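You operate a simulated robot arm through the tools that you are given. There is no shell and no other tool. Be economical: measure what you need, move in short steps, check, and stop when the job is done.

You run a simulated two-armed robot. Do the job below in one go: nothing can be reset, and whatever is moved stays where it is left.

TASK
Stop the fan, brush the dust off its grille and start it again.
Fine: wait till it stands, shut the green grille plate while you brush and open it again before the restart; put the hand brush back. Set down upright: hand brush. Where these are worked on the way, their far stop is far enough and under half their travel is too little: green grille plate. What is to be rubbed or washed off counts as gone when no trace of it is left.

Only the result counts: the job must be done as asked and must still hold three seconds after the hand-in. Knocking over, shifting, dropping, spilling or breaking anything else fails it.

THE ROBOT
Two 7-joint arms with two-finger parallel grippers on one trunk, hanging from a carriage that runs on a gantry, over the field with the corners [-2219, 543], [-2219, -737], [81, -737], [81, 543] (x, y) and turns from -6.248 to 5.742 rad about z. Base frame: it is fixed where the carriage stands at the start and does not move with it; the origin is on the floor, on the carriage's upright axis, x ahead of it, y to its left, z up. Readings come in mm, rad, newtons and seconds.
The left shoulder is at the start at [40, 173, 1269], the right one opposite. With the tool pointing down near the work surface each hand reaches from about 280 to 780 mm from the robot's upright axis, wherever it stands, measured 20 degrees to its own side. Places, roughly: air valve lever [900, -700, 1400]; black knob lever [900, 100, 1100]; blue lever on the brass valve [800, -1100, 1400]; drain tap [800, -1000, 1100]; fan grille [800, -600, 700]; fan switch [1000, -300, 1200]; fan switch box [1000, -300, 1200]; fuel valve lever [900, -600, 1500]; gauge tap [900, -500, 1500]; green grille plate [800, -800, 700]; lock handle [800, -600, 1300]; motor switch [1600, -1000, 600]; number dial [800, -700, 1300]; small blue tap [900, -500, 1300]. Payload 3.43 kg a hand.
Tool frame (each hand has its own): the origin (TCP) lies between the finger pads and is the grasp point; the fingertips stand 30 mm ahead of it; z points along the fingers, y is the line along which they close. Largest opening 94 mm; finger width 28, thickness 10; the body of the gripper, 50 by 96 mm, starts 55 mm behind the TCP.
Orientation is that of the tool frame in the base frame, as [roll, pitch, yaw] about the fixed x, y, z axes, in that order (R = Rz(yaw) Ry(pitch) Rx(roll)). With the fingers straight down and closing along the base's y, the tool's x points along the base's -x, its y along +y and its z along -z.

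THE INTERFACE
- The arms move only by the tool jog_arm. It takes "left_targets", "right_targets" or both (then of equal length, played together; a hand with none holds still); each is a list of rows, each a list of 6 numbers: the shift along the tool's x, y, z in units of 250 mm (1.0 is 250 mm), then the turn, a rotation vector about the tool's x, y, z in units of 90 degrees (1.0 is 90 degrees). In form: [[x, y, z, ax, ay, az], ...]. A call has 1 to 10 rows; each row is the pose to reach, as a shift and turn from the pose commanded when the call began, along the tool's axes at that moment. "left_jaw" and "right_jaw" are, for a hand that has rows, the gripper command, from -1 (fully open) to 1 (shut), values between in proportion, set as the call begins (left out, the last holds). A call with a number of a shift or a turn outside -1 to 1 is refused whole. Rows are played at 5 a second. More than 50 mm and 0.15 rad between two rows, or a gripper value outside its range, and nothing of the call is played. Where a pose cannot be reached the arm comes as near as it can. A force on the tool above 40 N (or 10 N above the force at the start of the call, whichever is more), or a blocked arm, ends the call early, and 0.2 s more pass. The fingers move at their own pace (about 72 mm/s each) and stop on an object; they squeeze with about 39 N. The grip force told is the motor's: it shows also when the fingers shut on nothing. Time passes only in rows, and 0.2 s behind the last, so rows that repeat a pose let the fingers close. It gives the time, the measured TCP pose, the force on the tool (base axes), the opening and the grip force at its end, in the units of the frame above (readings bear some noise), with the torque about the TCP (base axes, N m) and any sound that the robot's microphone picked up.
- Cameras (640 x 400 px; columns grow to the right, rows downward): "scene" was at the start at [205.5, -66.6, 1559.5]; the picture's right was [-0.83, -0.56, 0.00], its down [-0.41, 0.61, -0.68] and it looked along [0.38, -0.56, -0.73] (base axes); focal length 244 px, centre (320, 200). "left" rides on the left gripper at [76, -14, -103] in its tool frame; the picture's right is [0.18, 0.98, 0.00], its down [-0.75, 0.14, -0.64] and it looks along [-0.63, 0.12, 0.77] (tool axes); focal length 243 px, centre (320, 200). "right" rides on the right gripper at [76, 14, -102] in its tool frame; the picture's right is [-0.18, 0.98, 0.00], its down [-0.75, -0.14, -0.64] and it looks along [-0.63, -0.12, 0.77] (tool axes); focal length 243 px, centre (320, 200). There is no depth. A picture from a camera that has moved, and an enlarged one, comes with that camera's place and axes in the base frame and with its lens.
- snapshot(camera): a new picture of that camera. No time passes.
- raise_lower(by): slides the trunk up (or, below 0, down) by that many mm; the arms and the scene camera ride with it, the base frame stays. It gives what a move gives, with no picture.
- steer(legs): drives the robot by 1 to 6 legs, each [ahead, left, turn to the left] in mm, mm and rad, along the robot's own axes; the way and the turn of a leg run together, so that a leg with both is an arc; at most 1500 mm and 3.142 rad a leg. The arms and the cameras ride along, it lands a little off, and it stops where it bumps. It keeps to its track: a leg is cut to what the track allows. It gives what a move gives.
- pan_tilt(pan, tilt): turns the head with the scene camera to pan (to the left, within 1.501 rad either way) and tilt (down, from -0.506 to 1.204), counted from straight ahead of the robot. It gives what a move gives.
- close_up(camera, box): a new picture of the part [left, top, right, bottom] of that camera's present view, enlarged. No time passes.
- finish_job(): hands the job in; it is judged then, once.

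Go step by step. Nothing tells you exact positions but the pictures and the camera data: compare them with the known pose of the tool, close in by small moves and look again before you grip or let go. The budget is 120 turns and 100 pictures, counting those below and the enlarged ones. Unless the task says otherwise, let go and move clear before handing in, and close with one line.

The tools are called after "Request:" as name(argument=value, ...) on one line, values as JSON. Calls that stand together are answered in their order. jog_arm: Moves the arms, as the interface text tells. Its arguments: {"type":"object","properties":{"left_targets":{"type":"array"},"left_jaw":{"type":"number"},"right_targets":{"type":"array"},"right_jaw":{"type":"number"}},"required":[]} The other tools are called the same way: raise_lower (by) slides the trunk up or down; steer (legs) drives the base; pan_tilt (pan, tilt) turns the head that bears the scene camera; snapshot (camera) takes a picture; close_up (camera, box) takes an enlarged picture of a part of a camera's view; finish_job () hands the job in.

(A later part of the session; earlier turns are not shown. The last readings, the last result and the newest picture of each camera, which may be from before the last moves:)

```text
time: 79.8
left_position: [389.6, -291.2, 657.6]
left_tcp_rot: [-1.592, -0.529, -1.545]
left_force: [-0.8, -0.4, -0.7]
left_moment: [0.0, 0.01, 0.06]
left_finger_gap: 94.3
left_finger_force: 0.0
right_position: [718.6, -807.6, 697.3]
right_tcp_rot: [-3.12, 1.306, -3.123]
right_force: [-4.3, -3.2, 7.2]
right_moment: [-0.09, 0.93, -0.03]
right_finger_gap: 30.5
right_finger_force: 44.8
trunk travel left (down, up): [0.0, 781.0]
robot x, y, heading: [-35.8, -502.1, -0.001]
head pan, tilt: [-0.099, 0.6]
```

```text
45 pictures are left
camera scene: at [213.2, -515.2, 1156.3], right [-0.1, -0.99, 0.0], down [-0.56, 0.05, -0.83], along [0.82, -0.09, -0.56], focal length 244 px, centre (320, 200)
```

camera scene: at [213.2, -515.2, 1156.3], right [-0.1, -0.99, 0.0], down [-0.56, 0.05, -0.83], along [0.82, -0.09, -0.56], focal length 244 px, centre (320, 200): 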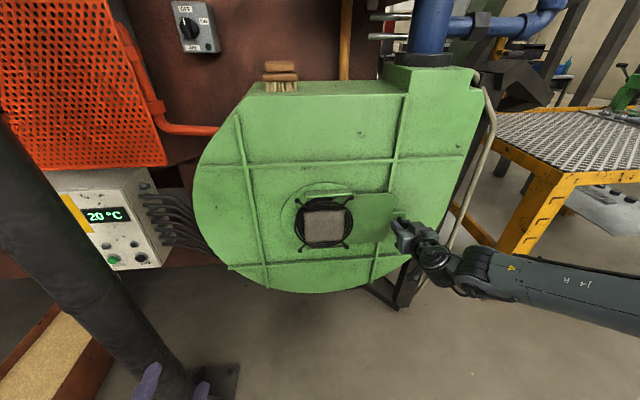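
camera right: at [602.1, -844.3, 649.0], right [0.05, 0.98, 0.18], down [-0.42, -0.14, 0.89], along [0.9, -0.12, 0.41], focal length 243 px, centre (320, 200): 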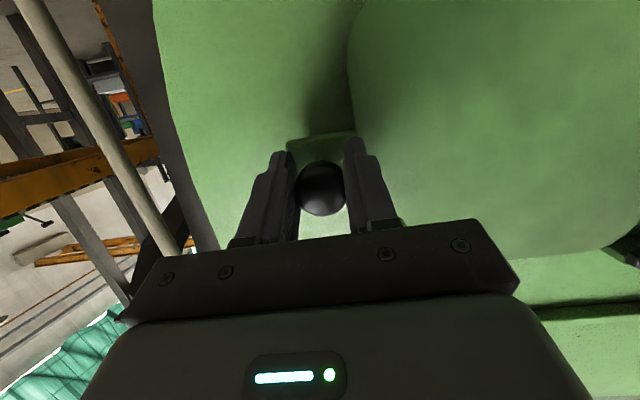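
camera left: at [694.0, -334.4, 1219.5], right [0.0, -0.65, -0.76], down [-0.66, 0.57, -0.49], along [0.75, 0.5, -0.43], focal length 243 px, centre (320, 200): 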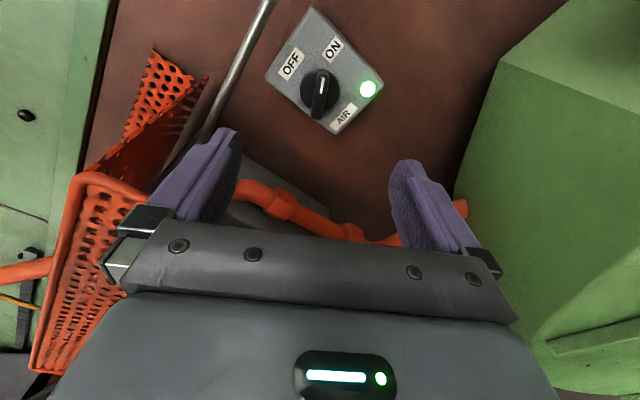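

The plate slides behind the wires as hoped. I'll continue to the stop in smaller steps.

Request:
steer(legs=[[0, 60, 0]])

Request:
steer(legs=[[0, 40, 0]])

Request:
snapshot(camera="scene")

```text
time: 80.7
left_position: [389.4, -230.7, 658.5]
left_tcp_rot: [-1.592, -0.53, -1.546]
left_force: [-0.6, -0.9, -0.1]
left_moment: [0.01, 0.02, 0.08]
left_finger_gap: 94.0
left_finger_force: 0.1
right_position: [719.8, -751.2, 697.0]
right_tcp_rot: [-3.118, 1.308, -3.123]
right_force: [-5.1, -3.7, 12.7]
right_moment: [-0.13, 1.03, 0.06]
right_finger_gap: 29.9
right_finger_force: 44.9
trunk travel left (down, up): [0.0, 781.0]
robot x, y, heading: [-34.8, -439.9, 0.003]
head pan, tilt: [-0.099, 0.6]
```

```text
time: 81.6
left_position: [389.7, -189.4, 657.9]
left_tcp_rot: [-1.593, -0.529, -1.547]
left_force: [-0.9, -0.7, 0.0]
left_moment: [0.0, -0.01, 0.05]
left_finger_gap: 94.0
left_finger_force: 0.0
right_position: [719.9, -708.4, 698.4]
right_tcp_rot: [-3.124, 1.309, -3.131]
right_force: [-6.7, -2.0, 13.0]
right_moment: [-0.05, 1.05, 0.19]
right_finger_gap: 30.0
right_finger_force: 45.3
trunk travel left (down, up): [0.0, 781.0]
robot x, y, heading: [-38.4, -401.8, -0.0]
head pan, tilt: [-0.099, 0.6]
```

```text
44 pictures are left
camera scene: at [213.4, -414.6, 1156.4], right [-0.1, -0.99, 0.0], down [-0.56, 0.06, -0.83], along [0.82, -0.09, -0.56], focal length 244 px, centre (320, 200)
```

scene: 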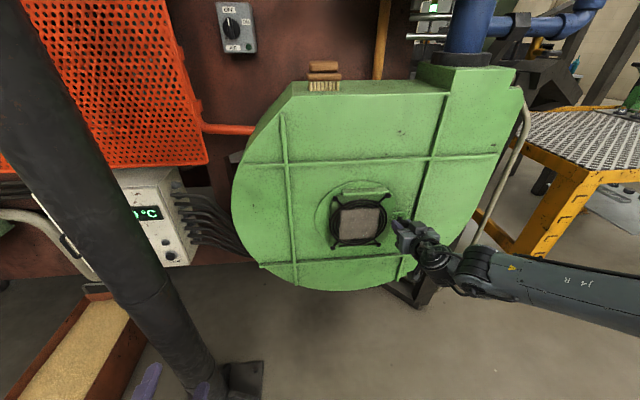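

Request:
steer(legs=[[0, 15, 0]])

Request:
close_up(camera="scene", box=[300, 160, 460, 270])

```text
time: 82.4
left_position: [390.2, -176.0, 658.5]
left_tcp_rot: [-1.592, -0.529, -1.547]
left_force: [-0.4, -0.4, 0.6]
left_moment: [-0.05, -0.02, -0.03]
left_finger_gap: 94.2
left_finger_force: 0.1
right_position: [718.3, -698.1, 698.0]
right_tcp_rot: [-3.117, 1.31, -3.128]
right_force: [-1.8, -18.2, 4.0]
right_moment: [0.17, 0.33, 0.51]
right_finger_gap: 30.1
right_finger_force: 45.1
trunk travel left (down, up): [0.0, 781.0]
robot x, y, heading: [-35.1, -385.2, -0.001]
head pan, tilt: [-0.099, 0.6]
```

```text
3.64 times, centred on (380, 215) of scene
camera zoom: at [213.5, -400.6, 1156.4], right [-0.1, -0.99, 0.0], down [-0.56, 0.06, -0.83], along [0.82, -0.09, -0.56], focal length 887 px, centre (102, 146)
```

zoom: 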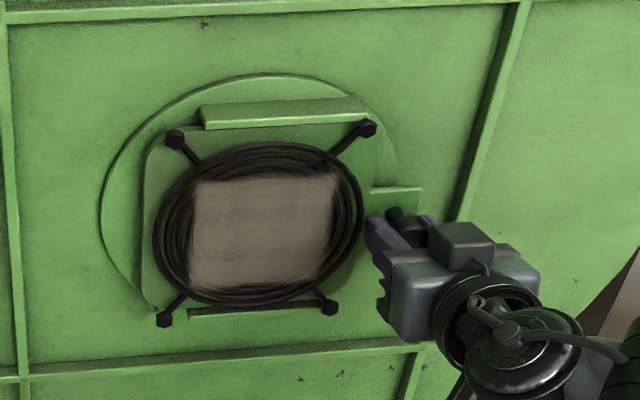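

The force jump shows the far stop: the plate is shut behind the grille. I'll release and back off with the base.

Request:
jog_arm(right_targets=[[0, 0, 0, 0, 0, 0], [0, 0, 0, 0, 0, 0], [0, 0, 0, 0, 0, 0], [0, 0, 0, 0, 0, 0]], right_jaw=-1)

Request:
steer(legs=[[-250, 0, 0]])

Request:
raise_lower(by=560)

Request:
snapshot(camera="scene")

```text
time: 83.2
left_position: [390.0, -178.9, 658.1]
left_tcp_rot: [-1.594, -0.528, -1.554]
left_force: [0.2, 0.6, -0.7]
left_moment: [0.02, -0.01, -0.01]
left_finger_gap: 94.0
left_finger_force: 0.0
right_position: [718.0, -715.5, 698.5]
right_tcp_rot: [-3.086, 1.314, -3.134]
right_force: [-9.1, -25.8, 7.4]
right_moment: [0.39, -0.21, -0.18]
right_finger_gap: 78.5
right_finger_force: 0.0
trunk travel left (down, up): [0.0, 781.0]
robot x, y, heading: [-32.0, -388.3, -0.009]
head pan, tilt: [-0.099, 0.6]
stopped in row 4 (right hand): the force on the tool passed its limit at 41 N (the readings are from after the stop); the commanded pose is now the measured one
```

```text
time: 85.1
left_position: [144.1, -171.9, 658.5]
left_tcp_rot: [-1.591, -0.524, -1.553]
left_force: [0.6, 0.8, -0.2]
left_moment: [-0.01, -0.01, -0.03]
left_finger_gap: 94.2
left_finger_force: 0.1
right_position: [472.3, -701.3, 696.6]
right_tcp_rot: [-3.109, 1.31, -3.141]
right_force: [0.2, -0.1, 0.7]
right_moment: [-0.03, 0.03, 0.0]
right_finger_gap: 94.0
right_finger_force: 0.0
trunk travel left (down, up): [0.0, 781.0]
robot x, y, heading: [-286.0, -382.6, -0.005]
head pan, tilt: [-0.099, 0.6]
```

```text
refused: 560 is not a number from -400 to 400
```

```text
42 pictures are left
camera scene: at [-34.1, -397.1, 1156.6], right [-0.11, -0.99, 0.0], down [-0.56, 0.06, -0.83], along [0.82, -0.09, -0.56], focal length 244 px, centre (320, 200)
```

scene: 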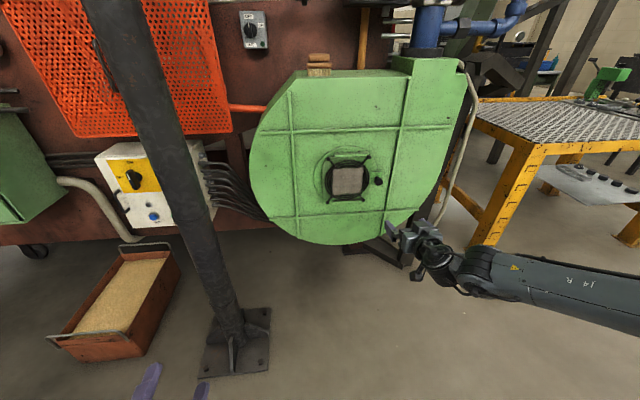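

The plate stays shut with the knob beside the grille. Next is the brush: I'll raise the trunk, tuck the left hand inward clear of the column, and turn the right tool nearly downward.

Request:
raise_lower(by=400)

Request:
jog_arm(left_targets=[[0.06, 0.034, 0, 0, 0, 0], [0.12, 0.069, 0, 0, 0, 0], [0.18, 0.103, 0, 0, 0, 0], [0.24, 0.137, 0, 0, 0, 0], [0.3, 0.171, 0, 0, 0, 0], [0.36, 0.206, 0, 0, 0, 0], [0.42, 0.24, 0, 0, 0, 0]], right_targets=[[0, 0, 0, 0, 0.09, 0], [0, 0, 0, 0, 0.18, 0], [0, 0, 0, 0, 0.27, 0], [0, 0, 0, 0, 0.36, 0], [0, 0, 0, 0, 0.45, 0], [0, 0, 0, 0, 0.54, 0], [0, 0, 0, 0, 0.63, 0]])

Request:
raise_lower(by=150)

Request:
pan_tilt(pan=-0.15, tilt=0.65)

Request:
snapshot(camera="scene")

```text
time: 88.9
left_position: [142.3, -172.6, 1058.7]
left_tcp_rot: [-1.591, -0.526, -1.554]
left_force: [0.2, 0.2, -0.7]
left_moment: [-0.03, 0.02, -0.02]
left_finger_gap: 94.1
left_finger_force: 0.0
right_position: [469.3, -702.5, 1096.6]
right_tcp_rot: [-3.108, 1.311, -3.138]
right_force: [-0.7, 0.0, -0.6]
right_moment: [-0.01, -0.02, 0.06]
right_finger_gap: 94.3
right_finger_force: 0.2
trunk travel left (down, up): [-400.0, 381.0]
robot x, y, heading: [-281.7, -387.3, -0.006]
head pan, tilt: [-0.099, 0.6]
```

```text
time: 90.5
left_position: [144.4, -293.2, 1059.7]
left_tcp_rot: [-1.592, -0.522, -1.555]
left_force: [-0.3, 0.1, -0.7]
left_moment: [0.0, 0.0, 0.02]
left_finger_gap: 94.0
left_finger_force: 0.0
right_position: [396.7, -725.3, 1097.0]
right_tcp_rot: [-3.135, 0.324, 3.114]
right_force: [0.3, 0.2, 0.4]
right_moment: [0.0, 0.01, 0.0]
right_finger_gap: 94.0
right_finger_force: 0.0
right hand out of reach, approached as far as the arm can: row 5, 6, 7
trunk travel left (down, up): [-400.0, 381.0]
robot x, y, heading: [-279.5, -385.1, -0.008]
head pan, tilt: [-0.099, 0.6]
```

```text
time: 92.2
left_position: [142.7, -293.3, 1209.7]
left_tcp_rot: [-1.595, -0.526, -1.554]
left_force: [0.0, 0.3, 0.0]
left_moment: [-0.03, -0.01, 0.01]
left_finger_gap: 93.9
left_finger_force: 0.0
right_position: [395.5, -724.3, 1246.8]
right_tcp_rot: [-3.135, 0.324, 3.116]
right_force: [0.7, -0.4, 0.1]
right_moment: [-0.02, 0.03, 0.02]
right_finger_gap: 94.0
right_finger_force: 0.1
trunk travel left (down, up): [-550.0, 231.0]
robot x, y, heading: [-282.6, -386.2, -0.007]
head pan, tilt: [-0.099, 0.6]
```

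```text
time: 92.9
left_position: [144.1, -292.9, 1211.2]
left_tcp_rot: [-1.595, -0.524, -1.553]
left_force: [-0.6, 0.1, -0.3]
left_moment: [-0.03, -0.01, 0.04]
left_finger_gap: 94.1
left_finger_force: 0.1
right_position: [395.8, -723.8, 1247.1]
right_tcp_rot: [-3.134, 0.324, 3.114]
right_force: [-0.3, -0.2, 0.2]
right_moment: [0.0, 0.01, -0.01]
right_finger_gap: 94.2
right_finger_force: 0.0
trunk travel left (down, up): [-550.0, 231.0]
robot x, y, heading: [-286.6, -385.9, -0.006]
head pan, tilt: [-0.15, 0.649]
```

```text
41 pictures are left
camera scene: at [-37.1, -401.6, 1702.1], right [-0.16, -0.99, 0.0], down [-0.6, 0.09, -0.8], along [0.79, -0.12, -0.6], focal length 244 px, centre (320, 200)
```

scene: 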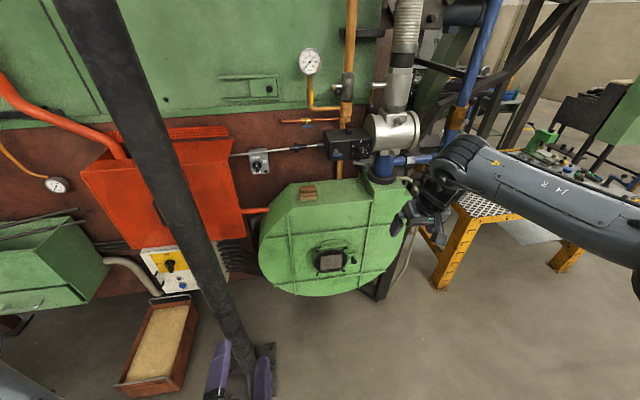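

Request:
jog_arm(right_targets=[[-0.045, 0.174, 0.015, 0, 0, 0], [-0.09, 0.348, 0.03, 0, 0, 0], [-0.135, 0.522, 0.045, 0, 0, 0], [-0.18, 0.696, 0.06, 0, 0, 0], [-0.228, 0.872, 0.076, 0, 0, 0]])

Request:
steer(legs=[[260, 20, 0.006]])

Request:
snapshot(camera="right")

Request:
snapshot(camera="scene")

```text
time: 94.1
left_position: [144.0, -293.4, 1210.2]
left_tcp_rot: [-1.597, -0.525, -1.552]
left_force: [0.6, -1.2, -1.2]
left_moment: [0.03, 0.04, -0.02]
left_finger_gap: 94.2
left_finger_force: 0.0
right_position: [346.1, -626.8, 1248.8]
right_tcp_rot: [-3.135, 0.327, 3.116]
right_force: [0.5, -0.2, -0.4]
right_moment: [0.05, -0.02, -0.01]
right_finger_gap: 93.9
right_finger_force: 0.0
right hand out of reach, approached as far as the arm can: row 1, 2, 3, 4, 5
trunk travel left (down, up): [-550.0, 231.0]
robot x, y, heading: [-282.3, -384.5, -0.006]
head pan, tilt: [-0.15, 0.649]
```

```text
time: 96.0
left_position: [404.5, -273.3, 1209.8]
left_tcp_rot: [-1.596, -0.526, -1.55]
left_force: [0.1, -0.2, 0.3]
left_moment: [0.01, 0.0, 0.01]
left_finger_gap: 94.1
left_finger_force: 0.1
right_position: [605.2, -605.9, 1248.9]
right_tcp_rot: [-3.135, 0.326, 3.119]
right_force: [0.3, 0.8, 0.6]
right_moment: [-0.01, -0.02, 0.0]
right_finger_gap: 93.9
right_finger_force: 0.1
trunk travel left (down, up): [-550.0, 231.0]
robot x, y, heading: [-23.7, -366.8, -0.009]
head pan, tilt: [-0.15, 0.649]
```

```text
40 pictures are left
camera right: at [502.5, -585.8, 1321.8], right [0.2, 0.98, 0.05], down [0.5, -0.15, 0.85], along [0.84, -0.14, -0.52], focal length 243 px, centre (320, 200)
```

right: 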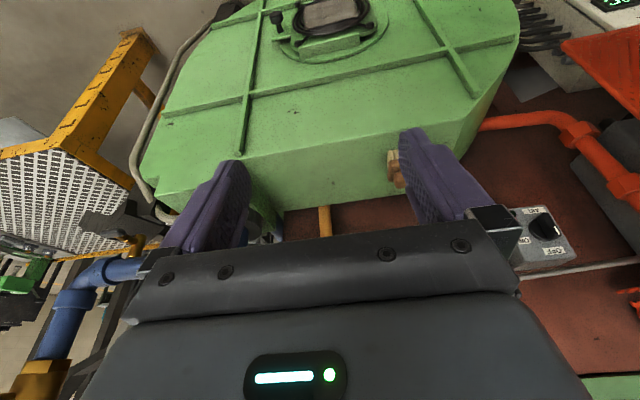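

```text
39 pictures are left
camera scene: at [222.3, -381.9, 1702.2], right [-0.15, -0.99, 0.0], down [-0.6, 0.09, -0.8], along [0.79, -0.12, -0.6], focal length 244 px, centre (320, 200)
```

scene: 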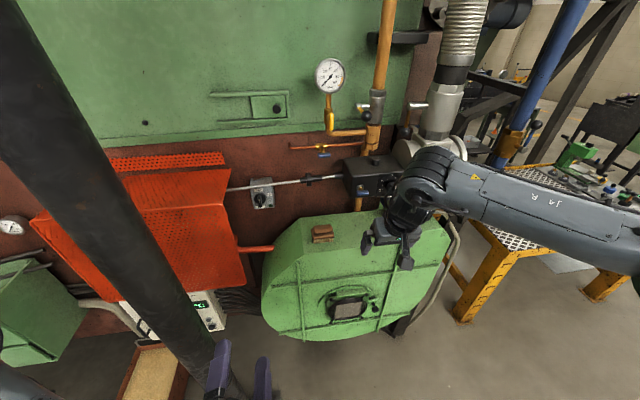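

The right arm needs the brush about 240 mm to its own side. I'll tuck the left hand further in and reposition the robot at about [78, -250].

Request:
jog_arm(left_targets=[[0.06, 0.034, 0, 0, 0, 0], [0.12, 0.069, 0, 0, 0, 0], [0.18, 0.103, 0, 0, 0, 0], [0.24, 0.137, 0, 0, 0, 0], [0.3, 0.171, 0, 0, 0, 0], [0.36, 0.206, 0, 0, 0, 0], [0.4, 0.23, 0, 0, 0, 0]])

Request:
steer(legs=[[0, 117, 0.009], [98, 0, 0]])

Request:
jog_arm(right_targets=[[-0.15, 0, 0.05, 0, 0, 0], [-0.3, 0, 0.1, 0, 0, 0], [-0.4, 0, 0.134, 0, 0, 0]])

Request:
snapshot(camera="right")

Request:
snapshot(camera="scene")

```text
time: 97.5
left_position: [417.2, -356.6, 1213.7]
left_tcp_rot: [-1.598, -0.525, -1.55]
left_force: [-0.8, -1.1, 0.5]
left_moment: [0.0, -0.02, -0.01]
left_finger_gap: 94.1
left_finger_force: 0.1
left hand out of reach, approached as far as the arm can: row 1, 2, 3, 4, 5, 6, 7
right_position: [605.4, -604.2, 1248.9]
right_tcp_rot: [-3.136, 0.327, 3.118]
right_force: [0.1, -0.4, 0.2]
right_moment: [-0.01, 0.02, 0.0]
right_finger_gap: 93.9
right_finger_force: 0.0
trunk travel left (down, up): [-550.0, 231.0]
robot x, y, heading: [-23.2, -364.8, -0.005]
head pan, tilt: [-0.15, 0.649]
```

```text
time: 99.5
left_position: [514.6, -237.6, 1214.4]
left_tcp_rot: [-1.599, -0.525, -1.542]
left_force: [0.7, -0.5, 0.3]
left_moment: [-0.01, 0.03, 0.02]
left_finger_gap: 93.9
left_finger_force: 0.0
right_position: [705.2, -483.3, 1249.7]
right_tcp_rot: [-3.135, 0.326, 3.127]
right_force: [-0.6, -0.2, 0.2]
right_moment: [0.03, 0.02, 0.0]
right_finger_gap: 94.0
right_finger_force: 0.2
trunk travel left (down, up): [-550.0, 231.0]
robot x, y, heading: [69.6, -248.8, 0.005]
head pan, tilt: [-0.15, 0.649]
```

```text
time: 100.3
left_position: [513.2, -237.5, 1214.0]
left_tcp_rot: [-1.597, -0.525, -1.541]
left_force: [-0.7, -0.1, 0.5]
left_moment: [0.01, -0.03, -0.02]
left_finger_gap: 93.9
left_finger_force: 0.1
right_position: [732.1, -523.3, 1250.4]
right_tcp_rot: [-3.138, 0.328, 3.127]
right_force: [0.4, 0.2, 0.4]
right_moment: [0.02, 0.0, 0.02]
right_finger_gap: 94.2
right_finger_force: 0.0
right hand out of reach, approached as far as the arm can: row 1, 2, 3
trunk travel left (down, up): [-550.0, 231.0]
robot x, y, heading: [73.0, -254.0, 0.007]
head pan, tilt: [-0.15, 0.649]
```

```text
38 pictures are left
camera right: at [628.2, -503.9, 1321.8], right [0.19, 0.98, 0.05], down [0.51, -0.14, 0.85], along [0.84, -0.13, -0.52], focal length 243 px, centre (320, 200)
```

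right: 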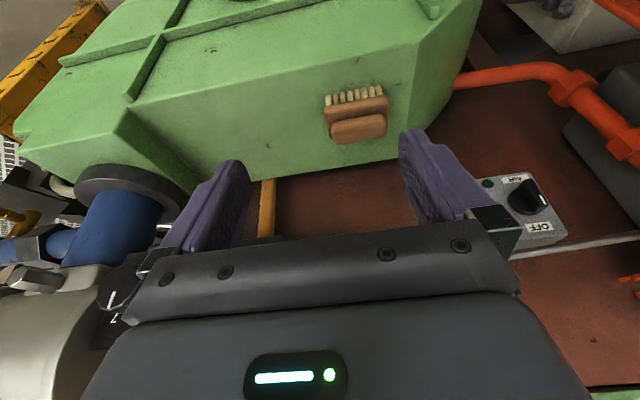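

```text
37 pictures are left
camera scene: at [319.3, -263.3, 1702.1], right [-0.14, -0.99, 0.0], down [-0.6, 0.09, -0.8], along [0.79, -0.11, -0.6], focal length 244 px, centre (320, 200)
```

scene: 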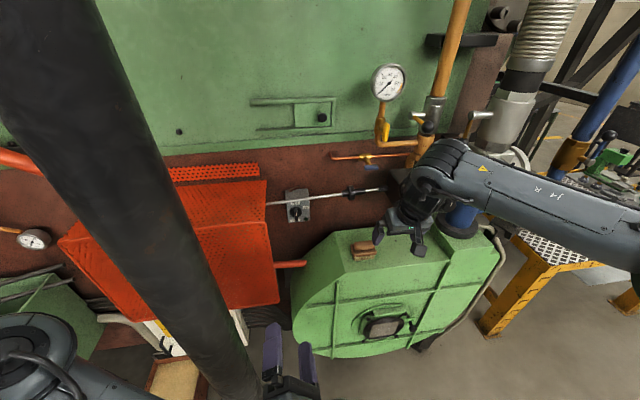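

The inward limit looks like wrist yaw, with the forearm coming in from the right. I'll yaw the tool about 17° toward the forearm's line and see whether that frees the reach.

Request:
jog_arm(right_targets=[[0, 0, 0, 0, 0, -0.09], [0, 0, 0, 0, 0, -0.18]])

Request:
jog_arm(right_targets=[[-0.15, 0.05, 0.05, 0, 0, 0], [-0.3, 0.1, 0.1, 0, 0, 0]])

```text
time: 100.9
left_position: [513.3, -237.0, 1213.2]
left_tcp_rot: [-1.596, -0.525, -1.541]
left_force: [-0.2, 0.0, 0.3]
left_moment: [-0.02, 0.01, 0.0]
left_finger_gap: 94.0
left_finger_force: 0.1
right_position: [730.2, -520.4, 1249.1]
right_tcp_rot: [-3.043, 0.31, -2.853]
right_force: [-0.6, -0.4, -0.6]
right_moment: [-0.01, 0.01, 0.01]
right_finger_gap: 93.8
right_finger_force: 0.0
trunk travel left (down, up): [-550.0, 231.0]
robot x, y, heading: [72.2, -255.6, 0.006]
head pan, tilt: [-0.15, 0.649]
```

```text
time: 101.5
left_position: [512.5, -237.5, 1212.6]
left_tcp_rot: [-1.596, -0.525, -1.541]
left_force: [-0.3, -0.2, -0.1]
left_moment: [0.03, -0.03, -0.02]
left_finger_gap: 94.0
left_finger_force: 0.1
right_position: [729.9, -520.8, 1249.7]
right_tcp_rot: [-3.042, 0.312, -2.858]
right_force: [0.1, 0.3, 0.1]
right_moment: [0.0, -0.01, 0.01]
right_finger_gap: 94.0
right_finger_force: 0.0
right hand out of reach, approached as far as the arm can: row 1, 2
trunk travel left (down, up): [-550.0, 231.0]
robot x, y, heading: [71.7, -251.0, 0.009]
head pan, tilt: [-0.15, 0.649]
```

Yaw isn't the limit. I'll undo it, raise the trunk fully, and bring the arm down from above instead.

Request:
jog_arm(right_targets=[[0, 0, 0, 0, 0, 0.09], [0, 0, 0, 0, 0, 0.18]])

Request:
raise_lower(by=220)

Request:
jog_arm(right_targets=[[0.06, 0, 0.18, 0, 0, 0], [0.12, 0, 0.36, 0, 0, 0], [0.18, 0, 0.54, 0, 0, 0], [0.24, 0, 0.71, 0, 0, 0]])

Request:
jog_arm(right_targets=[[-0.15, 0.03, 0.05, 0, 0, 0], [-0.3, 0.06, 0.1, 0, 0, 0]])

Request:
snapshot(camera="scene")

```text
time: 102.1
left_position: [513.8, -237.0, 1212.9]
left_tcp_rot: [-1.598, -0.525, -1.54]
left_force: [0.1, -0.4, 0.2]
left_moment: [0.01, 0.0, -0.02]
left_finger_gap: 93.8
left_finger_force: 0.1
right_position: [729.3, -518.8, 1248.6]
right_tcp_rot: [-3.136, 0.325, 3.126]
right_force: [0.4, 0.2, -1.0]
right_moment: [0.0, 0.0, 0.02]
right_finger_gap: 94.1
right_finger_force: 0.1
trunk travel left (down, up): [-550.0, 231.0]
robot x, y, heading: [75.5, -247.1, 0.006]
head pan, tilt: [-0.15, 0.649]
```

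```text
time: 104.4
left_position: [513.1, -236.4, 1433.8]
left_tcp_rot: [-1.596, -0.526, -1.541]
left_force: [-0.5, -0.4, -0.4]
left_moment: [-0.02, -0.02, 0.01]
left_finger_gap: 94.0
left_finger_force: 0.1
right_position: [730.2, -518.1, 1468.2]
right_tcp_rot: [-3.136, 0.327, 3.126]
right_force: [0.3, 0.9, -0.7]
right_moment: [-0.05, 0.0, -0.01]
right_finger_gap: 94.0
right_finger_force: 0.1
trunk travel left (down, up): [-770.0, 11.0]
robot x, y, heading: [73.5, -251.2, 0.005]
head pan, tilt: [-0.15, 0.649]
```

```text
time: 105.4
left_position: [514.1, -237.5, 1434.6]
left_tcp_rot: [-1.597, -0.525, -1.541]
left_force: [0.1, -0.1, -0.2]
left_moment: [-0.03, 0.0, -0.01]
left_finger_gap: 94.1
left_finger_force: 0.0
right_position: [693.5, -544.1, 1311.9]
right_tcp_rot: [-3.137, 0.328, 3.127]
right_force: [0.5, 0.0, 0.2]
right_moment: [0.02, -0.02, 0.0]
right_finger_gap: 93.9
right_finger_force: 0.0
right hand out of reach, approached as far as the arm can: row 2, 3, 4
trunk travel left (down, up): [-770.0, 11.0]
robot x, y, heading: [70.5, -248.1, 0.008]
head pan, tilt: [-0.15, 0.649]
```

```text
time: 106.0
left_position: [513.4, -236.2, 1434.8]
left_tcp_rot: [-1.597, -0.525, -1.542]
left_force: [0.6, 0.2, 0.1]
left_moment: [-0.01, -0.01, -0.02]
left_finger_gap: 93.9
left_finger_force: 0.0
right_position: [712.0, -552.8, 1334.5]
right_tcp_rot: [-3.136, 0.326, 3.127]
right_force: [-0.7, 0.2, 0.4]
right_moment: [0.02, -0.02, -0.01]
right_finger_gap: 94.0
right_finger_force: 0.1
right hand out of reach, approached as far as the arm can: row 1, 2
trunk travel left (down, up): [-770.0, 11.0]
robot x, y, heading: [75.5, -252.2, 0.002]
head pan, tilt: [-0.15, 0.649]
```

```text
36 pictures are left
camera scene: at [319.3, -263.4, 1922.0], right [-0.14, -0.99, 0.0], down [-0.6, 0.09, -0.8], along [0.79, -0.11, -0.6], focal length 244 px, centre (320, 200)
```

scene: 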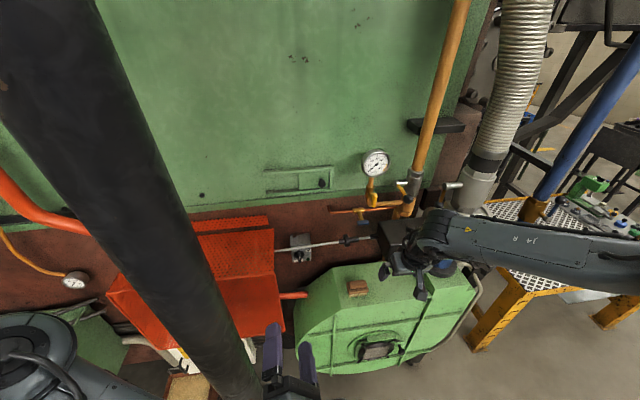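

Coming from above is worse. I'll test whether a plain straight-down tool extends further.

Request:
jog_arm(right_targets=[[0, 0, 0, 0, 0.07, 0], [0, 0, 0, 0, 0.14, 0], [0, 0, 0, 0, 0.207, 0]])

Request:
jog_arm(right_targets=[[-0.15, 0.05, 0, 0, 0, 0], [-0.3, 0.1, 0, 0, 0, 0], [-0.45, 0.15, 0, 0, 0, 0], [-0.55, 0.2, 0, 0, 0, 0]])

```text
time: 106.8
left_position: [513.0, -236.6, 1433.3]
left_tcp_rot: [-1.595, -0.525, -1.542]
left_force: [-0.1, 0.0, 0.3]
left_moment: [-0.02, 0.0, -0.02]
left_finger_gap: 94.0
left_finger_force: 0.0
right_position: [658.1, -573.5, 1355.0]
right_tcp_rot: [-3.138, 0.001, 3.126]
right_force: [0.5, -0.6, 0.4]
right_moment: [0.02, 0.01, 0.01]
right_finger_gap: 93.9
right_finger_force: 0.0
right hand out of reach, approached as far as the arm can: row 1, 2, 3
trunk travel left (down, up): [-770.0, 11.0]
robot x, y, heading: [72.0, -252.0, 0.005]
head pan, tilt: [-0.15, 0.649]
```

```text
time: 107.8
left_position: [513.2, -235.6, 1432.7]
left_tcp_rot: [-1.598, -0.525, -1.542]
left_force: [1.2, -0.6, -0.1]
left_moment: [0.0, -0.03, 0.0]
left_finger_gap: 93.7
left_finger_force: 0.1
right_position: [667.2, -578.5, 1375.1]
right_tcp_rot: [-3.137, 0.001, 3.126]
right_force: [-1.0, -0.2, 0.8]
right_moment: [0.04, 0.0, 0.01]
right_finger_gap: 93.9
right_finger_force: 0.2
right hand out of reach, approached as far as the arm can: row 1, 2, 3, 4
trunk travel left (down, up): [-770.0, 11.0]
robot x, y, heading: [66.2, -251.9, 0.009]
head pan, tilt: [-0.15, 0.649]
```

The right arm can't hold a downward tool at the brush. A better way is a horizontal grasp with the left hand from the front, camera up; afterwards I can turn the tool sideways for brushing. I'll back off, go right, lower the trunk, and finish the left roll.

Request:
steer(legs=[[-330, 0, 0], [0, -420, -0.009]])

Request:
raise_lower(by=-350)

Request:
jog_arm(left_targets=[[-0.05, -0.04, 0.04, 0, 0, -0.08], [-0.1, -0.08, 0.08, 0, 0, -0.16], [-0.16, -0.12, 0.12, 0, 0, -0.24], [-0.22, -0.16, 0.16, 0, 0, -0.32], [-0.28, -0.2, 0.2, 0, 0, -0.4], [-0.34, -0.22, 0.24, 0, 0, -0.48], [-0.4, -0.24, 0.28, 0, 0, -0.57], [-0.46, -0.26, 0.32, 0, 0, -0.66]], right_targets=[[0.12, 0, 0, 0, 0, 0], [0.24, 0, 0, 0, 0, 0], [0.36, 0, 0, 0, 0, 0], [0.48, 0, 0, 0, 0, 0], [0.6, 0, 0, 0, 0, 0], [0.72, 0, 0, 0, 0, 0], [0.72, 0, 0, 0, 0, 0], [0.72, 0, 0, 0, 0, 0]])

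Request:
snapshot(camera="left")

Request:
snapshot(camera="scene")

```text
time: 112.2
left_position: [184.1, -661.9, 1433.1]
left_tcp_rot: [-1.598, -0.524, -1.563]
left_force: [-0.5, 0.8, 0.0]
left_moment: [0.0, 0.04, 0.02]
left_finger_gap: 94.2
left_finger_force: 0.0
right_position: [330.4, -1007.6, 1374.1]
right_tcp_rot: [-3.136, 0.001, 3.104]
right_force: [0.3, 0.2, -0.6]
right_moment: [-0.03, -0.01, 0.01]
right_finger_gap: 94.3
right_finger_force: 0.1
trunk travel left (down, up): [-770.0, 11.0]
robot x, y, heading: [-257.1, -664.5, -0.016]
head pan, tilt: [-0.15, 0.649]
```

```text
time: 115.6
left_position: [184.8, -662.1, 1082.9]
left_tcp_rot: [-1.597, -0.527, -1.563]
left_force: [-0.4, 0.0, 1.0]
left_moment: [0.01, -0.01, 0.01]
left_finger_gap: 94.1
left_finger_force: 0.1
right_position: [329.6, -1007.3, 1024.8]
right_tcp_rot: [-3.136, 0.002, 3.105]
right_force: [0.1, -0.3, -0.3]
right_moment: [0.01, 0.01, -0.04]
right_finger_gap: 93.9
right_finger_force: 0.1
trunk travel left (down, up): [-420.0, 361.0]
robot x, y, heading: [-255.8, -667.1, -0.017]
head pan, tilt: [-0.15, 0.649]
```

```text
time: 117.4
left_position: [264.6, -529.5, 1081.1]
left_tcp_rot: [-2.836, -1.548, -0.309]
left_force: [0.2, -0.3, -0.1]
left_moment: [-0.04, -0.02, -0.01]
left_finger_gap: 94.3
left_finger_force: 0.1
right_position: [150.0, -1000.6, 1025.1]
right_tcp_rot: [-3.139, 0.003, 3.105]
right_force: [-0.5, -0.2, 0.9]
right_moment: [0.0, -0.01, 0.04]
right_finger_gap: 94.0
right_finger_force: 0.2
trunk travel left (down, up): [-420.0, 361.0]
robot x, y, heading: [-259.9, -667.4, -0.017]
head pan, tilt: [-0.15, 0.649]
```

```text
35 pictures are left
camera left: at [163.1, -516.2, 1160.3], right [0.0, -0.98, 0.18], down [-0.66, -0.13, -0.74], along [0.75, -0.12, -0.65], focal length 243 px, centre (320, 200)
```

left: 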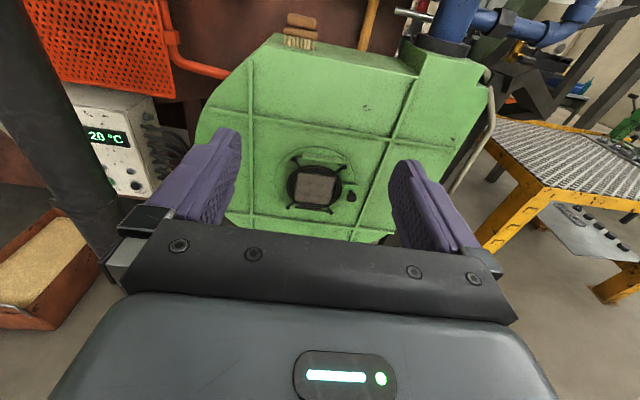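

```text
34 pictures are left
camera scene: at [-10.3, -685.1, 1572.0], right [-0.17, -0.99, 0.0], down [-0.6, 0.1, -0.8], along [0.79, -0.13, -0.6], focal length 244 px, centre (320, 200)
```

scene: 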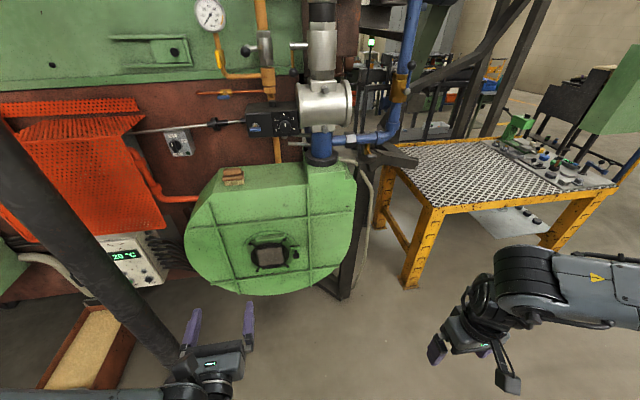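

The left hand now has the camera on top and a clear view. Brush at about y -487, block around z 1067–1085, handle up to 1107. I'll drive forward and align.

Request:
steer(legs=[[0, 33, 0.017], [330, 0, 0]])

Request:
jog_arm(left_targets=[[0, 0, 0.17, 0, 0, 0], [0, 0, 0.34, 0, 0, 0], [0, 0, 0.5, 0, 0, 0]])

Request:
snapshot(camera="left")

Request:
snapshot(camera="scene")

```text
time: 120.0
left_position: [593.0, -491.7, 1080.1]
left_tcp_rot: [-2.784, -1.545, -0.35]
left_force: [0.6, -0.6, -0.3]
left_moment: [-0.02, 0.03, 0.0]
left_finger_gap: 93.9
left_finger_force: 0.0
right_position: [484.7, -962.0, 1024.7]
right_tcp_rot: [-3.136, 0.003, 3.12]
right_force: [0.0, -0.1, -0.1]
right_moment: [-0.04, -0.01, -0.02]
right_finger_gap: 93.8
right_finger_force: 0.0
trunk travel left (down, up): [-420.0, 361.0]
robot x, y, heading: [71.3, -635.2, -0.006]
head pan, tilt: [-0.15, 0.649]
```

```text
time: 120.8
left_position: [698.7, -508.4, 1045.6]
left_tcp_rot: [3.124, -1.462, 0.022]
left_force: [0.3, -0.2, 0.5]
left_moment: [0.03, 0.02, 0.0]
left_finger_gap: 94.1
left_finger_force: 0.0
left hand out of reach, approached as far as the arm can: row 3
right_position: [484.2, -960.0, 1022.9]
right_tcp_rot: [-3.139, 0.003, 3.122]
right_force: [-0.3, -1.1, 0.3]
right_moment: [-0.01, -0.01, 0.03]
right_finger_gap: 94.1
right_finger_force: 0.1
trunk travel left (down, up): [-420.0, 361.0]
robot x, y, heading: [77.0, -635.5, -0.005]
head pan, tilt: [-0.15, 0.649]
```

```text
33 pictures are left
camera left: at [603.0, -494.9, 1132.8], right [0.02, -0.98, 0.18], down [-0.72, -0.14, -0.68], along [0.7, -0.12, -0.71], focal length 243 px, centre (320, 200)
```

left: 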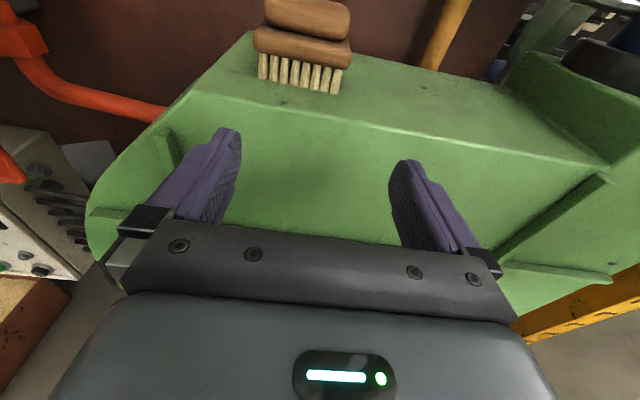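

```text
32 pictures are left
camera scene: at [318.2, -648.6, 1572.0], right [-0.15, -0.99, 0.0], down [-0.6, 0.09, -0.8], along [0.79, -0.12, -0.61], focal length 244 px, centre (320, 200)
```

scene: 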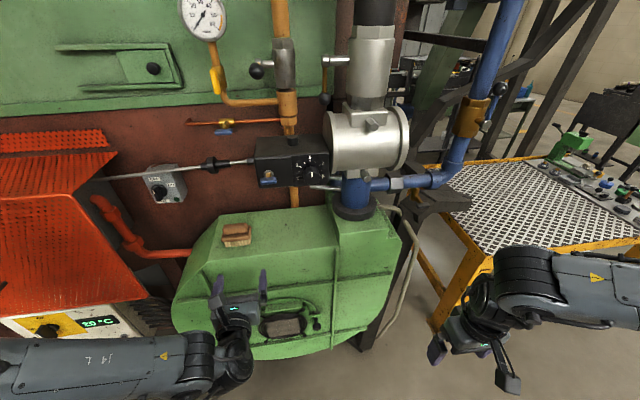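

Low hand again hits the limit. I'll back off, lower the trunk, raise the left hand relative to the shoulder, and shift it outward.

Request:
steer(legs=[[-150, -85, 0]])

Request:
raise_lower(by=-210)

Request:
jog_arm(left_targets=[[0.16, -0.055, -0.017, 0, 0.012, 0], [0.32, -0.11, -0.034, 0, 0.024, 0], [0.48, -0.165, -0.05, 0, 0.036, 0], [0.64, -0.22, -0.067, 0, 0.048, 0], [0.8, -0.28, -0.084, 0, 0.06, 0], [0.96, -0.34, -0.1, 0, 0.069, 0]])

Request:
steer(legs=[[150, 0, 0.004]])

Request:
snapshot(camera="left")

```text
time: 122.3
left_position: [549.3, -598.4, 1046.1]
left_tcp_rot: [3.065, -1.466, 0.077]
left_force: [0.4, -0.2, -0.3]
left_moment: [0.01, -0.01, 0.0]
left_finger_gap: 94.1
left_finger_force: 0.0
right_position: [335.0, -1049.0, 1023.9]
right_tcp_rot: [-3.135, 0.0, 3.119]
right_force: [-1.9, -0.5, 0.0]
right_moment: [0.0, -0.01, 0.0]
right_finger_gap: 93.9
right_finger_force: 0.0
trunk travel left (down, up): [-420.0, 361.0]
robot x, y, heading: [-78.5, -716.4, -0.005]
head pan, tilt: [-0.15, 0.649]
```

```text
time: 124.5
left_position: [549.2, -596.4, 836.0]
left_tcp_rot: [3.067, -1.467, 0.075]
left_force: [-0.5, -0.2, -0.2]
left_moment: [0.0, 0.0, -0.01]
left_finger_gap: 94.1
left_finger_force: 0.0
right_position: [335.8, -1047.9, 813.3]
right_tcp_rot: [-3.136, 0.003, 3.119]
right_force: [0.2, -0.6, 0.0]
right_moment: [0.0, -0.02, -0.05]
right_finger_gap: 93.8
right_finger_force: 0.0
trunk travel left (down, up): [-210.0, 571.0]
robot x, y, heading: [-78.2, -723.1, -0.005]
head pan, tilt: [-0.15, 0.649]
```

```text
time: 125.9
left_position: [548.9, -508.9, 1076.3]
left_tcp_rot: [1.058, -1.563, 2.087]
left_force: [0.7, -0.5, 0.4]
left_moment: [0.04, 0.03, 0.0]
left_finger_gap: 94.0
left_finger_force: 0.1
right_position: [335.4, -1046.7, 813.7]
right_tcp_rot: [-3.139, 0.003, 3.117]
right_force: [0.4, -0.1, -0.2]
right_moment: [0.0, 0.0, 0.03]
right_finger_gap: 94.1
right_finger_force: 0.2
trunk travel left (down, up): [-210.0, 571.0]
robot x, y, heading: [-75.1, -719.0, -0.005]
head pan, tilt: [-0.15, 0.649]
```

```text
time: 127.3
left_position: [697.4, -508.6, 1077.1]
left_tcp_rot: [1.054, -1.562, 2.096]
left_force: [0.3, -0.4, -0.6]
left_moment: [-0.02, -0.01, 0.0]
left_finger_gap: 94.3
left_finger_force: 0.1
right_position: [486.4, -1045.4, 814.4]
right_tcp_rot: [-3.138, 0.003, 3.122]
right_force: [0.1, 0.4, 0.2]
right_moment: [0.02, 0.01, -0.01]
right_finger_gap: 93.9
right_finger_force: 0.1
trunk travel left (down, up): [-210.0, 571.0]
robot x, y, heading: [73.2, -716.4, 0.002]
head pan, tilt: [-0.15, 0.649]
```

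```text
31 pictures are left
camera left: at [593.7, -493.1, 1153.4], right [0.0, -0.98, 0.19], down [-0.64, -0.15, -0.76], along [0.77, -0.12, -0.63], focal length 243 px, centre (320, 200)
```

left: 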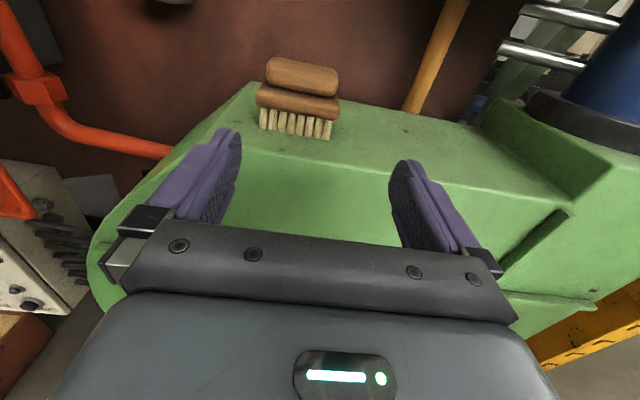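

Brush block centre is y -487.5, z about 1075, and it is 79 mm wide. I'll align and advance partway.

Request:
jog_arm(left_targets=[[0.012, -0.084, 0.1, 0, 0, 0], [0.012, -0.084, 0.25, 0, 0, 0]])

Request:
snapshot(camera="left")

```text
time: 127.9
left_position: [762.0, -486.7, 1081.3]
left_tcp_rot: [0.95, -1.56, 2.198]
left_force: [0.4, -0.1, 0.7]
left_moment: [-0.02, 0.05, 0.02]
left_finger_gap: 94.0
left_finger_force: 0.0
right_position: [489.2, -1046.9, 815.7]
right_tcp_rot: [-3.137, 0.004, 3.123]
right_force: [0.7, 0.2, 0.2]
right_moment: [0.0, 0.01, -0.01]
right_finger_gap: 93.7
right_finger_force: 0.1
trunk travel left (down, up): [-210.0, 571.0]
robot x, y, heading: [73.6, -719.0, 0.003]
head pan, tilt: [-0.15, 0.649]
```

```text
30 pictures are left
camera left: at [657.4, -472.1, 1157.9], right [0.0, -0.98, 0.19], down [-0.64, -0.15, -0.76], along [0.77, -0.12, -0.63], focal length 243 px, centre (320, 200)
```

left: 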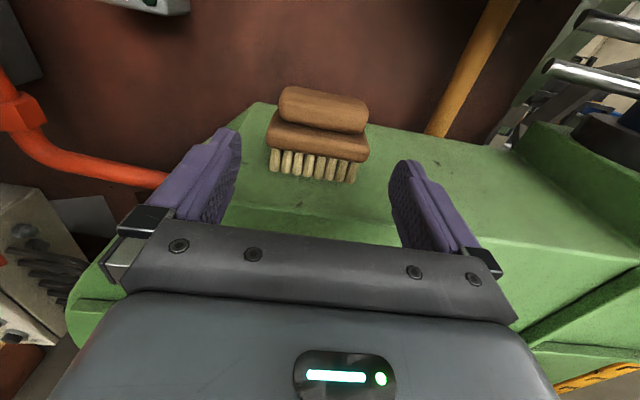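

Request:
jog_arm(left_targets=[[0, 0, 0.12, 0, 0, 0], [0, 0, 0.24, 0, 0, 0]])

Request:
snapshot(camera="left")

```text
time: 128.5
left_position: [820.1, -485.8, 1079.3]
left_tcp_rot: [1.077, -1.563, 2.07]
left_force: [0.2, 0.1, 0.2]
left_moment: [0.01, 0.02, 0.0]
left_finger_gap: 93.9
left_finger_force: 0.1
right_position: [487.4, -1045.9, 815.6]
right_tcp_rot: [-3.138, 0.004, 3.121]
right_force: [-0.1, -0.3, 0.4]
right_moment: [0.02, 0.0, 0.01]
right_finger_gap: 94.2
right_finger_force: 0.1
trunk travel left (down, up): [-210.0, 571.0]
robot x, y, heading: [70.6, -722.2, -0.001]
head pan, tilt: [-0.15, 0.649]
```

```text
29 pictures are left
camera left: at [715.9, -471.2, 1156.3], right [0.0, -0.98, 0.19], down [-0.64, -0.15, -0.76], along [0.77, -0.12, -0.63], focal length 243 px, centre (320, 200)
```

left: 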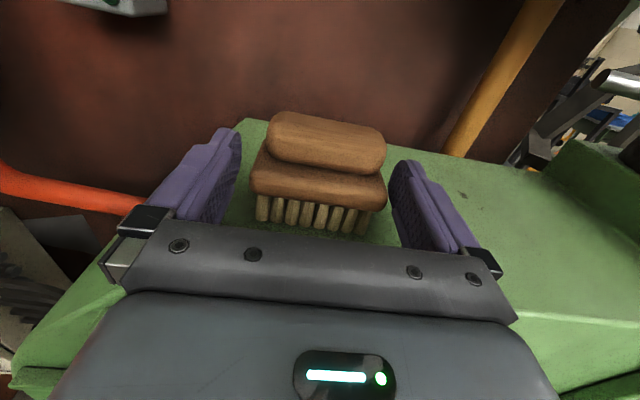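

Request:
jog_arm(left_targets=[[0, 0, 0.06, 0, 0, 0]])

Request:
jog_arm(left_targets=[[0, 0, 0, 0, 0, 0], [0, 0, 0, 0, 0, 0], [0, 0, 0, 0, 0, 0], [0, 0, 0, 0, 0, 0]], left_jaw=1)

Request:
snapshot(camera="left")

```text
time: 128.9
left_position: [836.2, -486.6, 1079.2]
left_tcp_rot: [1.01, -1.561, 2.138]
left_force: [0.6, -0.1, 0.3]
left_moment: [0.03, -0.01, -0.01]
left_finger_gap: 93.8
left_finger_force: 0.1
right_position: [487.6, -1047.2, 813.6]
right_tcp_rot: [-3.136, 0.003, 3.124]
right_force: [-0.6, 0.5, 1.0]
right_moment: [0.02, 0.0, 0.01]
right_finger_gap: 94.1
right_finger_force: 0.1
trunk travel left (down, up): [-210.0, 571.0]
robot x, y, heading: [76.0, -722.3, 0.003]
head pan, tilt: [-0.15, 0.649]
```

```text
time: 129.9
left_position: [835.5, -485.1, 1079.1]
left_tcp_rot: [1.04, -1.562, 2.107]
left_force: [-0.6, 0.0, 1.7]
left_moment: [-0.02, -0.03, -0.01]
left_finger_gap: 83.1
left_finger_force: 39.3
right_position: [485.9, -1046.7, 813.9]
right_tcp_rot: [-3.137, 0.002, 3.124]
right_force: [0.6, 0.9, 0.0]
right_moment: [-0.04, -0.02, -0.03]
right_finger_gap: 93.6
right_finger_force: 0.1
trunk travel left (down, up): [-210.0, 571.0]
robot x, y, heading: [77.1, -718.4, 0.002]
head pan, tilt: [-0.15, 0.649]
```

```text
28 pictures are left
camera left: at [730.6, -471.4, 1156.1], right [0.0, -0.98, 0.19], down [-0.64, -0.15, -0.76], along [0.77, -0.12, -0.63], focal length 243 px, centre (320, 200)
```

left: 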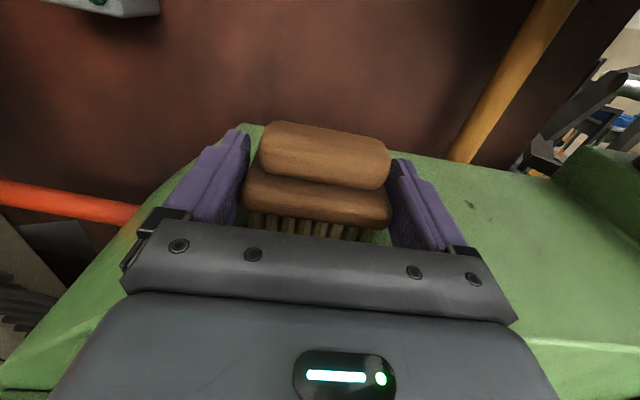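

The brush is held (83 mm across). I'll lift it, back away, and turn the tool sideways so the bristles face the grille.

Request:
raise_lower(by=50)

Request:
steer(legs=[[-330, 0, 0]])

Request:
jog_arm(left_targets=[[0, 0, 0, -0.051, 0.051, 0.051], [0, 0, 0, -0.102, 0.102, 0.102], [0, 0, 0, -0.153, 0.153, 0.153], [0, 0, 0, -0.204, 0.204, 0.204], [0, 0, 0, -0.255, 0.255, 0.255], [0, 0, 0, -0.306, 0.306, 0.306], [0, 0, 0, -0.357, 0.357, 0.357], [0, 0, 0, -0.408, 0.408, 0.408], [0, 0, 0, -0.459, 0.459, 0.459], [0, 0, 0, -0.51, 0.51, 0.51]])

Request:
jog_arm(left_targets=[[0, 0, 0, -0.052, 0.052, 0.052], [0, 0, 0, -0.104, 0.104, 0.104], [0, 0, 0, -0.156, 0.156, 0.156], [0, 0, 0, -0.208, 0.208, 0.208], [0, 0, 0, -0.26, 0.26, 0.26]])

Request:
snapshot(camera="scene")

```text
time: 130.8
left_position: [834.3, -485.6, 1128.3]
left_tcp_rot: [1.125, -1.562, 2.022]
left_force: [-0.1, -0.2, -2.1]
left_moment: [-0.01, 0.01, -0.01]
left_finger_gap: 83.5
left_finger_force: 38.9
right_position: [486.3, -1045.7, 863.9]
right_tcp_rot: [-3.136, 0.001, 3.122]
right_force: [0.7, 0.1, 0.2]
right_moment: [0.03, 0.04, -0.02]
right_finger_gap: 93.9
right_finger_force: 0.0
trunk travel left (down, up): [-260.0, 521.0]
robot x, y, heading: [73.9, -718.7, 0.006]
head pan, tilt: [-0.15, 0.649]
```

```text
time: 133.0
left_position: [508.8, -489.0, 1130.1]
left_tcp_rot: [1.111, -1.563, 2.034]
left_force: [0.2, 0.1, -1.8]
left_moment: [0.01, 0.0, -0.04]
left_finger_gap: 83.5
left_finger_force: 38.9
right_position: [159.1, -1047.0, 864.7]
right_tcp_rot: [-3.136, 0.001, 3.119]
right_force: [-0.4, -1.1, 0.0]
right_moment: [0.0, -0.02, 0.01]
right_finger_gap: 94.1
right_finger_force: 0.0
trunk travel left (down, up): [-260.0, 521.0]
robot x, y, heading: [-251.9, -720.3, 0.001]
head pan, tilt: [-0.15, 0.649]
```

```text
time: 135.2
left_position: [509.0, -489.1, 1130.2]
left_tcp_rot: [-1.224, -0.471, -2.807]
left_force: [-0.1, 0.8, -1.2]
left_moment: [0.02, 0.02, -0.03]
left_finger_gap: 83.6
left_finger_force: 38.8
right_position: [159.2, -1047.3, 864.4]
right_tcp_rot: [-3.136, 0.003, 3.118]
right_force: [-0.3, -0.6, -0.3]
right_moment: [0.02, -0.02, -0.01]
right_finger_gap: 94.4
right_finger_force: 0.0
trunk travel left (down, up): [-260.0, 521.0]
robot x, y, heading: [-249.1, -721.2, 0.001]
head pan, tilt: [-0.15, 0.649]
```

```text
time: 136.4
left_position: [457.9, -504.3, 1130.4]
left_tcp_rot: [-1.551, -0.012, -3.133]
left_force: [0.0, -0.3, -1.1]
left_moment: [0.0, 0.02, 0.04]
left_finger_gap: 83.4
left_finger_force: 39.0
left hand out of reach, approached as far as the arm can: row 3, 4, 5
right_position: [159.8, -1048.1, 864.8]
right_tcp_rot: [-3.137, 0.001, 3.118]
right_force: [0.2, -0.3, -0.4]
right_moment: [-0.01, -0.02, -0.01]
right_finger_gap: 93.7
right_finger_force: 0.0
trunk travel left (down, up): [-260.0, 521.0]
robot x, y, heading: [-252.4, -719.1, -0.003]
head pan, tilt: [-0.15, 0.649]
```

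```text
27 pictures are left
camera scene: at [-6.7, -734.4, 1412.0], right [-0.15, -0.99, 0.0], down [-0.6, 0.09, -0.8], along [0.79, -0.12, -0.6], focal length 244 px, centre (320, 200)
```

scene: 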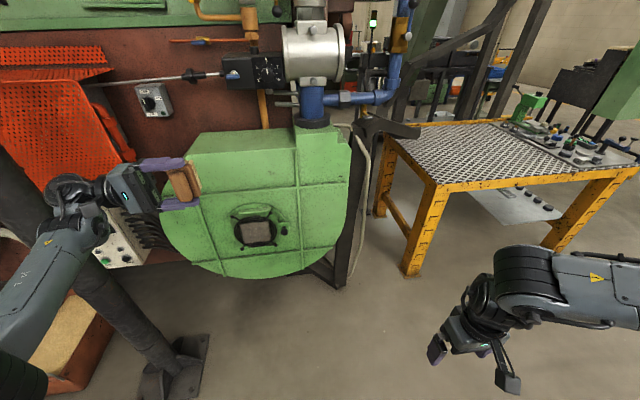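

Bristles now face the grille. I'll lower the trunk and bring the hand down and right to grille height while still clear of the fan.

Request:
raise_lower(by=-258)

Request:
jog_arm(left_targets=[[0, 0.12, 0.064, 0, 0, 0], [0, 0.24, 0.128, 0, 0, 0], [0, 0.36, 0.192, 0, 0, 0], [0, 0.48, 0.256, 0, 0, 0], [0, 0.55, 0.32, 0, 0, 0]])

Request:
snapshot(camera="scene")

```text
time: 139.0
left_position: [458.7, -503.0, 873.2]
left_tcp_rot: [-1.549, -0.012, -3.132]
left_force: [-0.4, 0.4, -1.4]
left_moment: [0.01, -0.03, 0.02]
left_finger_gap: 83.5
left_finger_force: 38.9
right_position: [158.6, -1046.9, 606.1]
right_tcp_rot: [-3.138, 0.003, 3.12]
right_force: [-0.1, -0.6, -0.2]
right_moment: [-0.01, 0.01, -0.02]
right_finger_gap: 94.0
right_finger_force: 0.0
trunk travel left (down, up): [-2.0, 779.0]
robot x, y, heading: [-252.1, -718.9, -0.0]
head pan, tilt: [-0.15, 0.649]
```

```text
time: 140.2
left_position: [456.5, -587.5, 740.4]
left_tcp_rot: [-1.55, -0.011, -3.131]
left_force: [0.2, 1.0, -2.3]
left_moment: [0.0, 0.01, 0.01]
left_finger_gap: 83.5
left_finger_force: 39.5
right_position: [159.8, -1047.8, 605.9]
right_tcp_rot: [-3.134, 0.002, 3.12]
right_force: [-0.3, -0.4, -0.3]
right_moment: [0.0, 0.0, 0.01]
right_finger_gap: 94.0
right_finger_force: 0.1
trunk travel left (down, up): [-2.0, 779.0]
robot x, y, heading: [-256.4, -717.3, -0.007]
head pan, tilt: [-0.15, 0.649]
```

```text
26 pictures are left
camera scene: at [-6.7, -734.8, 1154.0], right [-0.15, -0.99, 0.0], down [-0.6, 0.09, -0.8], along [0.79, -0.12, -0.6], focal length 244 px, centre (320, 200)
```

scene: 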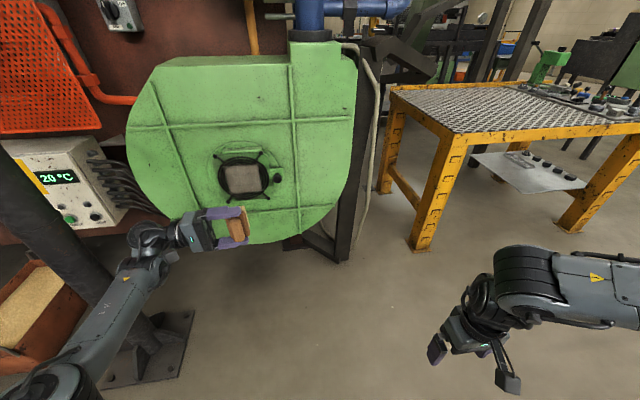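

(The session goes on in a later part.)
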